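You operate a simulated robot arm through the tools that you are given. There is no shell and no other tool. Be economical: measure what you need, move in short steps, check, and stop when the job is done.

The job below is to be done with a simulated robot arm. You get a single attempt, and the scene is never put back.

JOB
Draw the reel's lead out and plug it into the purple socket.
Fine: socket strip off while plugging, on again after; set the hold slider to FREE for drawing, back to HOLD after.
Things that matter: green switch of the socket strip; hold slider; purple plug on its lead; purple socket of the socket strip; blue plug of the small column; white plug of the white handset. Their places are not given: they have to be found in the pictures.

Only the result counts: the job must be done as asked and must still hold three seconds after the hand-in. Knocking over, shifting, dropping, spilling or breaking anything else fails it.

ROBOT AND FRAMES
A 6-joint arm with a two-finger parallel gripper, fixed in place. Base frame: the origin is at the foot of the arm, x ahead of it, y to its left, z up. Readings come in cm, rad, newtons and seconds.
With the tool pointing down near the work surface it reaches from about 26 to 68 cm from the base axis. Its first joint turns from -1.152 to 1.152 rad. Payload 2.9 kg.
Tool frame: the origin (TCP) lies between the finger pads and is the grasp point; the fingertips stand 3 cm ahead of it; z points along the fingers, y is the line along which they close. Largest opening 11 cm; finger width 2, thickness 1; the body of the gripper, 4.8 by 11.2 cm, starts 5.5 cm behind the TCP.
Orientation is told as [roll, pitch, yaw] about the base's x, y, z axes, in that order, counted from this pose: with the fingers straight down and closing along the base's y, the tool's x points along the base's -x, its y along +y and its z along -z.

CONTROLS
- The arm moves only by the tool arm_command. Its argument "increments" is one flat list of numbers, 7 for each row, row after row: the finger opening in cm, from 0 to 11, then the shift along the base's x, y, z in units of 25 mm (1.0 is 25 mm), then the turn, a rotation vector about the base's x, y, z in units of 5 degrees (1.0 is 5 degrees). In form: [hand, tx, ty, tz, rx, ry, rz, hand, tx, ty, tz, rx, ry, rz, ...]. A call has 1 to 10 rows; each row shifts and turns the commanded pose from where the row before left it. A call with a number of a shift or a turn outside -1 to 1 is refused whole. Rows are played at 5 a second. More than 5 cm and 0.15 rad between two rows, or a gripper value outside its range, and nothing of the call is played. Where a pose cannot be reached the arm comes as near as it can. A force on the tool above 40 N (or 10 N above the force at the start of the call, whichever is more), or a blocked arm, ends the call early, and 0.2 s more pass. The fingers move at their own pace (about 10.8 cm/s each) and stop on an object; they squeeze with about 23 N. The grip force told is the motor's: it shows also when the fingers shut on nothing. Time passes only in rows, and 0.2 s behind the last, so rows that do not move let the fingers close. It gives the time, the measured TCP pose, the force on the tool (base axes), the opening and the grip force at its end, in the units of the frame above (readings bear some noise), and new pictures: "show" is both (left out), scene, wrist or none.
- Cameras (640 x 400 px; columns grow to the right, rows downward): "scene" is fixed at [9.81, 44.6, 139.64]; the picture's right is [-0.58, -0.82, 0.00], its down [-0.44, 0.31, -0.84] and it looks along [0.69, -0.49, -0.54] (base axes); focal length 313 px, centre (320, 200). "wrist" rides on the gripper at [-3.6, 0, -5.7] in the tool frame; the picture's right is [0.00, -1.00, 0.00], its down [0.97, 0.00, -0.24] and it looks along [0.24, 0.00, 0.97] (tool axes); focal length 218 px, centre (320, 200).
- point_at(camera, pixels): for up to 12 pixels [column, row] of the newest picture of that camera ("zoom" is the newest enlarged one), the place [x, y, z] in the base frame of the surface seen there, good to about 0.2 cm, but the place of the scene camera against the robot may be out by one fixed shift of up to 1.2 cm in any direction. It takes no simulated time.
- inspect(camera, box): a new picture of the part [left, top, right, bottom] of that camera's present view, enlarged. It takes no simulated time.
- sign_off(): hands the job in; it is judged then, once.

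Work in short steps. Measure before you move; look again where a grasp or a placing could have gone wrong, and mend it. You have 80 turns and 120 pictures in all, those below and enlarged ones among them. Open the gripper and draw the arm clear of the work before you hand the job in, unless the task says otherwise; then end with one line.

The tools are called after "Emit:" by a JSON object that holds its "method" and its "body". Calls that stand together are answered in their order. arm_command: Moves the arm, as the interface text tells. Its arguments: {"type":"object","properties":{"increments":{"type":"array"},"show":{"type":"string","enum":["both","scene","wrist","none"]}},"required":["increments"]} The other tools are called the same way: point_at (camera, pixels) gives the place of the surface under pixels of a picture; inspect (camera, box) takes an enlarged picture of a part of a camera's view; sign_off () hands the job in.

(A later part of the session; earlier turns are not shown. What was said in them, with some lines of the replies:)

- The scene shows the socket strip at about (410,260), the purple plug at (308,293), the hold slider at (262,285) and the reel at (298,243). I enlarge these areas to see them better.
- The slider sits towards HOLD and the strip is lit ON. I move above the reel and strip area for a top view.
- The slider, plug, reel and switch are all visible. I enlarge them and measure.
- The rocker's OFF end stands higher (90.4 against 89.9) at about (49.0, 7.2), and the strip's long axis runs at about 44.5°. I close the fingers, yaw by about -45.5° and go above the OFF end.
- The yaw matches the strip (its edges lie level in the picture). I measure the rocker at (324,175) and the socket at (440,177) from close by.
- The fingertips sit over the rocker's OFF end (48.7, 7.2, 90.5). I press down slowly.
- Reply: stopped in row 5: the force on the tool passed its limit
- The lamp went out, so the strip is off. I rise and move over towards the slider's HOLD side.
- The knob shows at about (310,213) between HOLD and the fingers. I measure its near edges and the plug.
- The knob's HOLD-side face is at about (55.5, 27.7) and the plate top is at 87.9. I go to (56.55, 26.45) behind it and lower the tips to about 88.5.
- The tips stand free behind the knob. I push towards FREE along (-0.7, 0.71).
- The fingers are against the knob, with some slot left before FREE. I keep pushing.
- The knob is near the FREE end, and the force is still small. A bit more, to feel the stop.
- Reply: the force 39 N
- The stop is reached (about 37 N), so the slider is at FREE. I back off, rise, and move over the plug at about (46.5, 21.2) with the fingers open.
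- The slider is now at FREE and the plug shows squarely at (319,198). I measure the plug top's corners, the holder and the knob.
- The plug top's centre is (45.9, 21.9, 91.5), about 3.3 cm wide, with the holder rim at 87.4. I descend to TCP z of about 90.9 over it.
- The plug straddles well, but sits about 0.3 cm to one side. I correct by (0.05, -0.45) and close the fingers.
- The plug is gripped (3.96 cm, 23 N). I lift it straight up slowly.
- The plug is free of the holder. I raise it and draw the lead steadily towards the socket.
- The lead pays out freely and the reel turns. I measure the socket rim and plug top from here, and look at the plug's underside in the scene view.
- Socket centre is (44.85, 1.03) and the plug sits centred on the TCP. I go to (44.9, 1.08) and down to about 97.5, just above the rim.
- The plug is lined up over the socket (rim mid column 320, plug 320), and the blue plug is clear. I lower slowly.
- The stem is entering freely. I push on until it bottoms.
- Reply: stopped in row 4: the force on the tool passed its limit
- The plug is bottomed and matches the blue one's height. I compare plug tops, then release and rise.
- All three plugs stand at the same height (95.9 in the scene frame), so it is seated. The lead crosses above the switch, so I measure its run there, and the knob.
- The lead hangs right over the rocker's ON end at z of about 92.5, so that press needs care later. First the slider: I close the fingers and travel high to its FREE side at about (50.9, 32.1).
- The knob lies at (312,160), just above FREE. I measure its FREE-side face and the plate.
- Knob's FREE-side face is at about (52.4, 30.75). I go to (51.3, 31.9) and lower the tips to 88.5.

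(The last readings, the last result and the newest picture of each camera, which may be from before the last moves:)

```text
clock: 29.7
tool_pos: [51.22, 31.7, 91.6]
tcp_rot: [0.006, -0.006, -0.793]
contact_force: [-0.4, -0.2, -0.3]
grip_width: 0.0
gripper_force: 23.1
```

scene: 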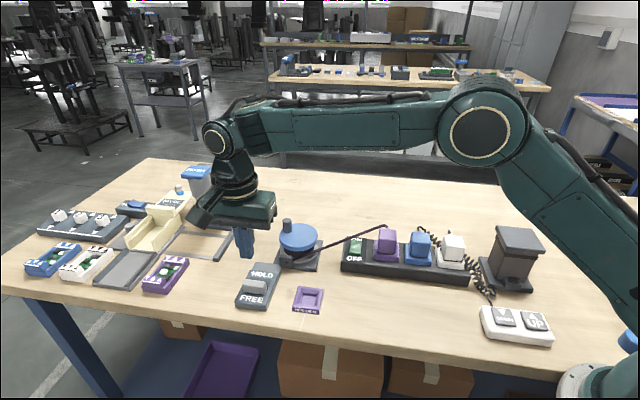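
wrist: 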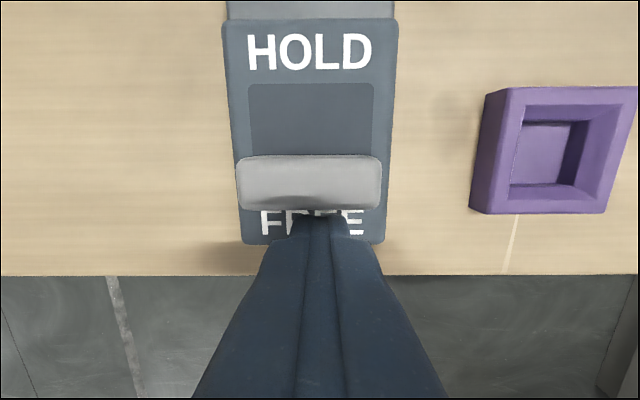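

The tips stand on the FREE side, clear of the knob. I push towards HOLD.

Emit:
{"method": "arm_command", "body": {"increments": [0, 0.14, -0.142, 0, 0, 0, 0, 0, 0.14, -0.142, 0, 0, 0, 0, 0, 0.14, -0.142, 0, 0, 0, 0, 0, 0.14, -0.142, 0, 0, 0, 0, 0, 0.1, -0.1, 0, 0, 0, 0], "show": "wrist"}}

```text
clock: 30.9
tool_pos: [52.82, 30.1, 91.69]
tcp_rot: [0.007, -0.005, -0.792]
contact_force: [-0.3, 1.2, -0.4]
grip_width: 0.0
gripper_force: 23.1
```

wrist: 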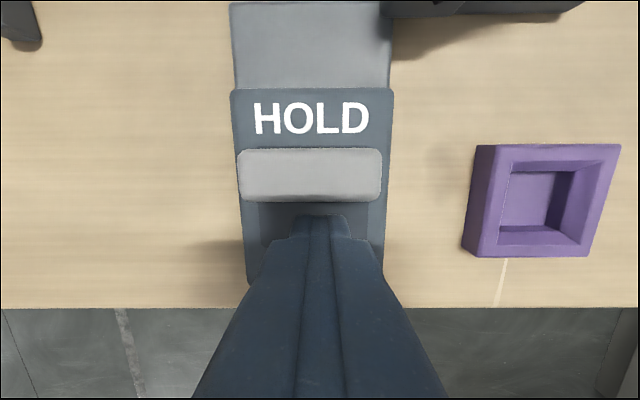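

The knob is up at HOLD, with the slot showing on the FREE side. I press on a little to feel the stop.

Emit:
{"method": "arm_command", "body": {"increments": [0, 0.1, -0.1, 0, 0, 0, 0, 0, 0.1, -0.1, 0, 0, 0, 0, 0, 0.08, -0.08, 0, 0, 0, 0], "show": "wrist"}}

```text
clock: 31.7
tool_pos: [53.44, 29.53, 91.47]
tcp_rot: [0.006, -0.003, -0.788]
contact_force: [-9.6, 6.9, 3.2]
grip_width: 0.0
gripper_force: 22.8
```

wrist: 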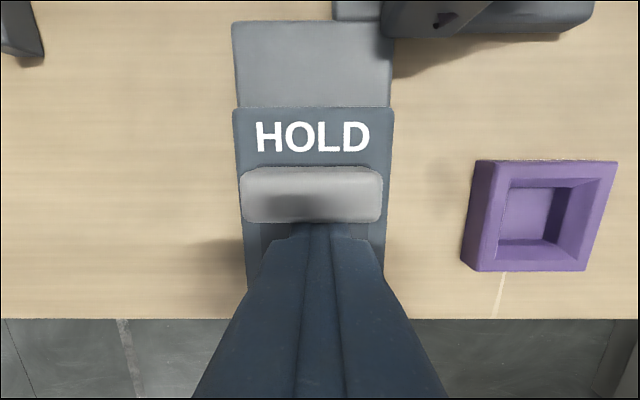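

The slider is at its HOLD stop. I back off, rise, and travel to the switch while turning the yaw by +90°, so one finger can press the ON half beside the lead.

Emit:
{"method": "arm_command", "body": {"increments": [0, -0.12, 0.12, 0, 0, 0, 0, 0, -0.08, 0.08, 0.2, 0, 0, 0, 0, 0, 0, 1, 0, 0, 0, 0, 0, 0, 1, 0, 0, 0, 0, 0, 0, 1, 0, 0, 1, 0, 0, 0, 1, 0, 0, 1, 0, -0.2, -0.5, 0.5, 0, 0, 1, 0, -0.2, -0.6, 0, 0, 0, 1, 0, -0.2, -0.6, 0, 0, 0, 1, 0, -0.2, -0.6, 0, 0, 0, 1], "show": "none"}}

Emit:
{"method": "arm_command", "body": {"increments": [0, -0.2, -0.6, 0, 0, 0, 1, 0, -0.2, -0.6, 0, 0, 0, 1, 0, -0.2, -0.6, 0, 0, 0, 1, 0, -0.2, -0.6, 0, 0, 0, 1, 0, -0.2, -0.7, 0, 0, 0, 1, 0, -0.2, -0.7, 0, 0, 0, 1, 0, -0.2, -0.8, 0, 0, 0, 1, 6, -0.2, -0.8, 0, 0, 0, 1, 6, -0.2, -0.8, 0, 0, 0, 1, 6, -0.1, -0.8, 0, 0, 0, 1], "show": "both"}}

```text
clock: 33.9
tool_pos: [51.06, 24.23, 103.26]
tcp_rot: [0.005, -0.005, -0.269]
contact_force: [-1.2, 0.2, -1.1]
grip_width: 0.0
gripper_force: 22.9
```

```text
clock: 36.1
tool_pos: [46.35, 6.76, 103.37]
tcp_rot: [0.006, -0.005, 0.606]
contact_force: [-0.5, -0.4, -0.1]
grip_width: 6.01
gripper_force: 0.0
```

scene: 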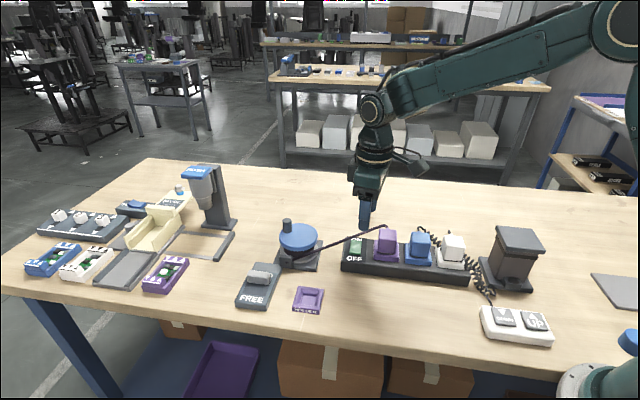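
wrist: 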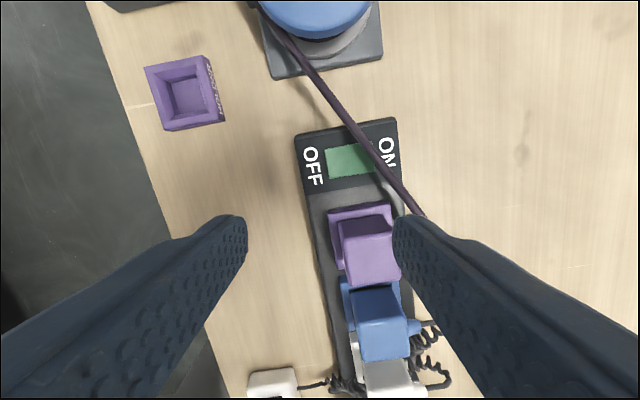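

I finish the yaw (+9.8°), then measure the rocker and the lead from here.

Emit:
{"method": "arm_command", "body": {"increments": [6, 0, 0, 0, 0, 0, 0.98, 6, 0, 0, 0, 0, 0, 0.98], "show": "wrist"}}

Emit:
{"method": "inspect", "body": {"camera": "wrist", "box": [260, 90, 440, 250]}}

```text
clock: 36.7
tool_pos: [46.36, 6.78, 103.41]
tcp_rot: [0.006, -0.007, 0.775]
contact_force: [-0.9, -0.4, 0.0]
grip_width: 5.98
gripper_force: 0.1
```

wrist: 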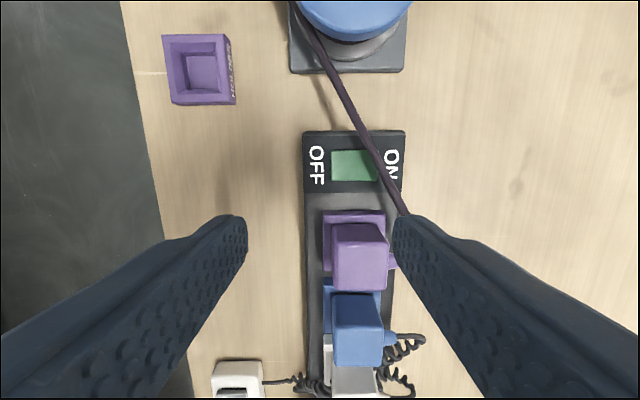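

```text
2.50 times, centred on (350, 170) of wrist
```

zoom: 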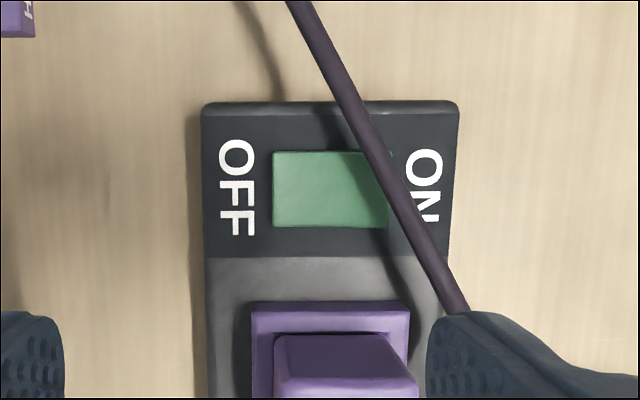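

The ON half's socket-side part at zoom (365,210) is clear of the lead. I measure the rocker corners and the lead.

Emit:
{"method": "point_at", "body": {"camera": "zoom", "pixels": [[275, 157], [275, 219], [384, 223], [365, 212], [330, 190], [352, 110], [374, 152], [398, 200], [425, 250], [364, 195], [380, 210], [300, 190]]}}

```text
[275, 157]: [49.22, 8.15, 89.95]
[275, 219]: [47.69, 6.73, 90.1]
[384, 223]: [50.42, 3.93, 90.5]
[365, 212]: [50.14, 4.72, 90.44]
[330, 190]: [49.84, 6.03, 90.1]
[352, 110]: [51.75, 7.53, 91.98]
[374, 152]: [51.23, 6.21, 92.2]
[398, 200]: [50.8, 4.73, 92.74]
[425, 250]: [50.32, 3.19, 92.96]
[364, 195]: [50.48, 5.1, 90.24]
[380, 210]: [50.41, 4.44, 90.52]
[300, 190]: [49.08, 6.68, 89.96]
```

Rocker centre is (49.8, 6.05). I place the +e finger on the ON half's socket side by going to TCP (46.9, 7.1), and stop just above.

Emit:
{"method": "arm_command", "body": {"increments": [6, 0.22, 0.144, 0, 0, 0, 0, 6, 0, 0, -1, 0, 0, 0, 6, 0, 0, -1, 0, 0, 0, 6, 0, 0, -0.9, 0, 0, 0, 6, 0, 0, -0.5, 0, 0, 0, 6, 0, 0, 0, 0, 0, 0], "show": "both"}}

Emit:
{"method": "inspect", "body": {"camera": "wrist", "box": [340, 90, 500, 250]}}

Emit:
{"method": "inspect", "body": {"camera": "scene", "box": [310, 200, 430, 290]}}

```text
clock: 38.1
tool_pos: [46.81, 7.04, 94.83]
tcp_rot: [0.007, -0.005, 0.775]
contact_force: [-0.6, 0.2, 0.2]
grip_width: 6.01
gripper_force: 0.1
```

scene: 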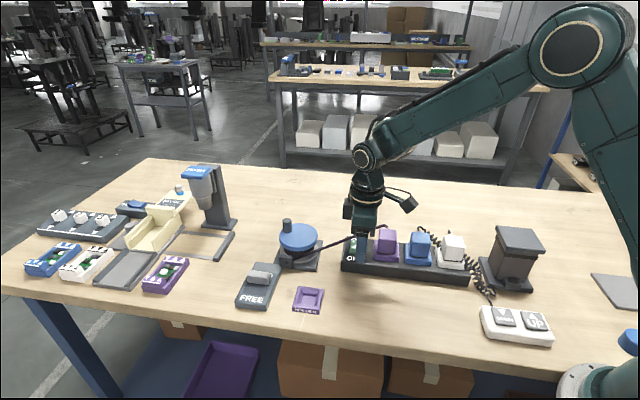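
wrist: 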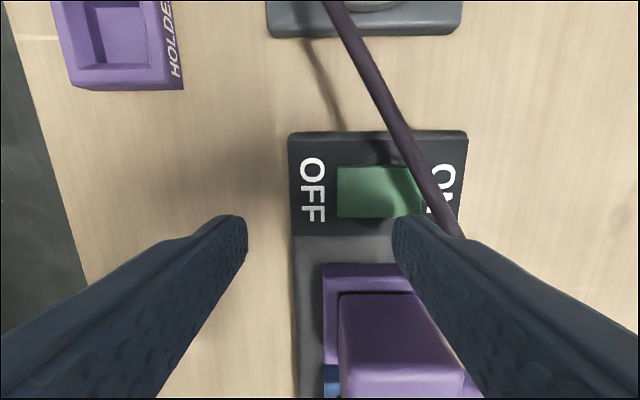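

```text
2.50 times, centred on (420, 170) of wrist
```

zoom: 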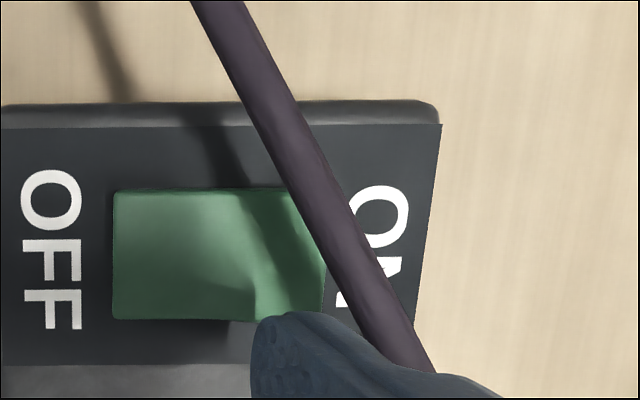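

```text
4.44 times, centred on (370, 245) of scene
```

zoom: 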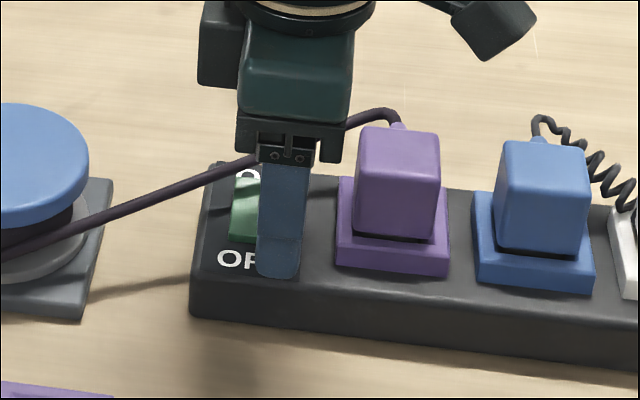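

The fingertip hovers next to the lead, but its overlap with the rocker looks small. I shift 0.4 cm towards the reel side, then press slowly.

Emit:
{"method": "arm_command", "body": {"increments": [6, 0.095, 0.13, 0, 0, 0, 0, 6, 0, 0, -0.3, 0, 0, 0, 6, 0, 0, -0.2, 0, 0, 0, 6, 0, 0, -0.12, 0, 0, 0], "show": "wrist"}}

Emit:
{"method": "inspect", "body": {"camera": "wrist", "box": [340, 90, 500, 250]}}

```text
clock: 39.1
tool_pos: [47.2, 7.4, 93.28]
tcp_rot: [0.006, -0.005, 0.774]
contact_force: [0.0, -1.2, 6.7]
grip_width: 6.11
gripper_force: 1.7
```

wrist: 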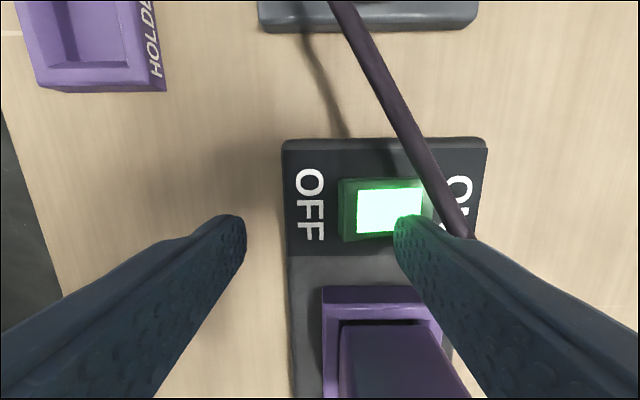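

```text
2.50 times, centred on (420, 170) of wrist
```

zoom: 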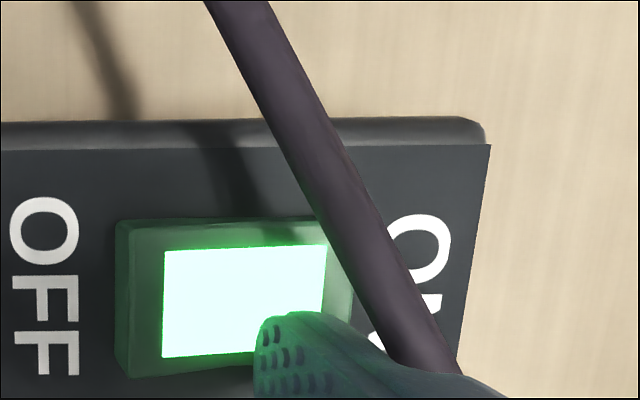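

The lamp is lit, so the strip is on. I rise straight up and draw the arm clear.

Emit:
{"method": "arm_command", "body": {"increments": [6, 0, 0, 0.4, 0, 0, 0, 6, 0, 0, 0.8, 0, 0, 0, 6, 0, 0, 1, 0, 0, 0, 6, 0, 0, 1, 0, 0, 0, 6, 0, 0, 1, 0, 0, 0, 6, -0.5, 0.3, 1, 0, 0, 0, 8, -0.9, 0.4, 1, 0, 0, 0, 8, -0.9, 0.4, 0.5, 0, 0, 0, 8, -0.9, 0.4, 0, 0, 0, 0], "show": "both"}}

Emit:
{"method": "inspect", "body": {"camera": "scene", "box": [230, 200, 470, 320]}}

```text
clock: 41.1
tool_pos: [39.1, 11.12, 110.19]
tcp_rot: [0.005, -0.005, 0.775]
contact_force: [-0.7, 0.7, -0.3]
grip_width: 7.99
gripper_force: 0.1
```

scene: 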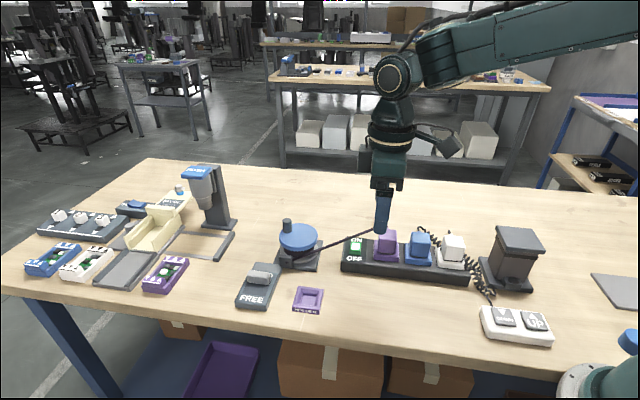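
wrist: 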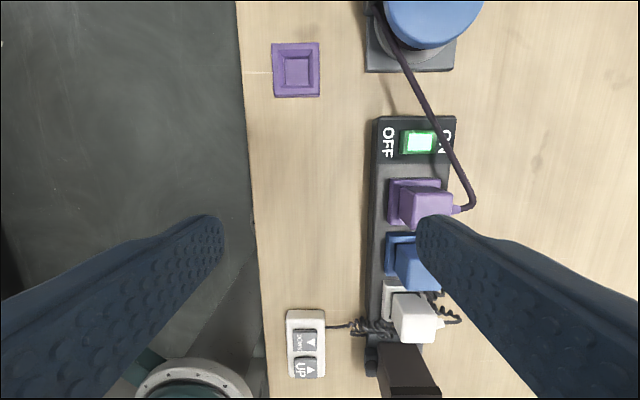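

```text
2.67 times, centred on (350, 260) of scene
```

zoom: 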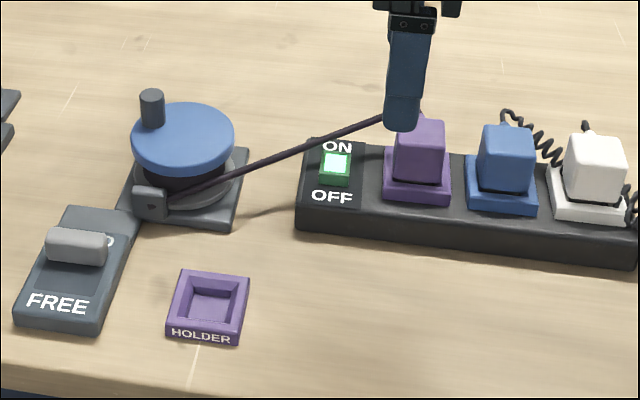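

The enlarged picture shows the purple plug seated, the switch lit ON and the slider at HOLD. The other plugs are unmoved and the arm is clear with the gripper open, so I hand the job in.

Emit:
{"method": "sign_off", "body": {}}

```text
The job is handed in.
```

The reel's lead is drawn out and plugged into the purple socket, the socket strip is back on, the hold slider is back at HOLD, and the job is handed in.
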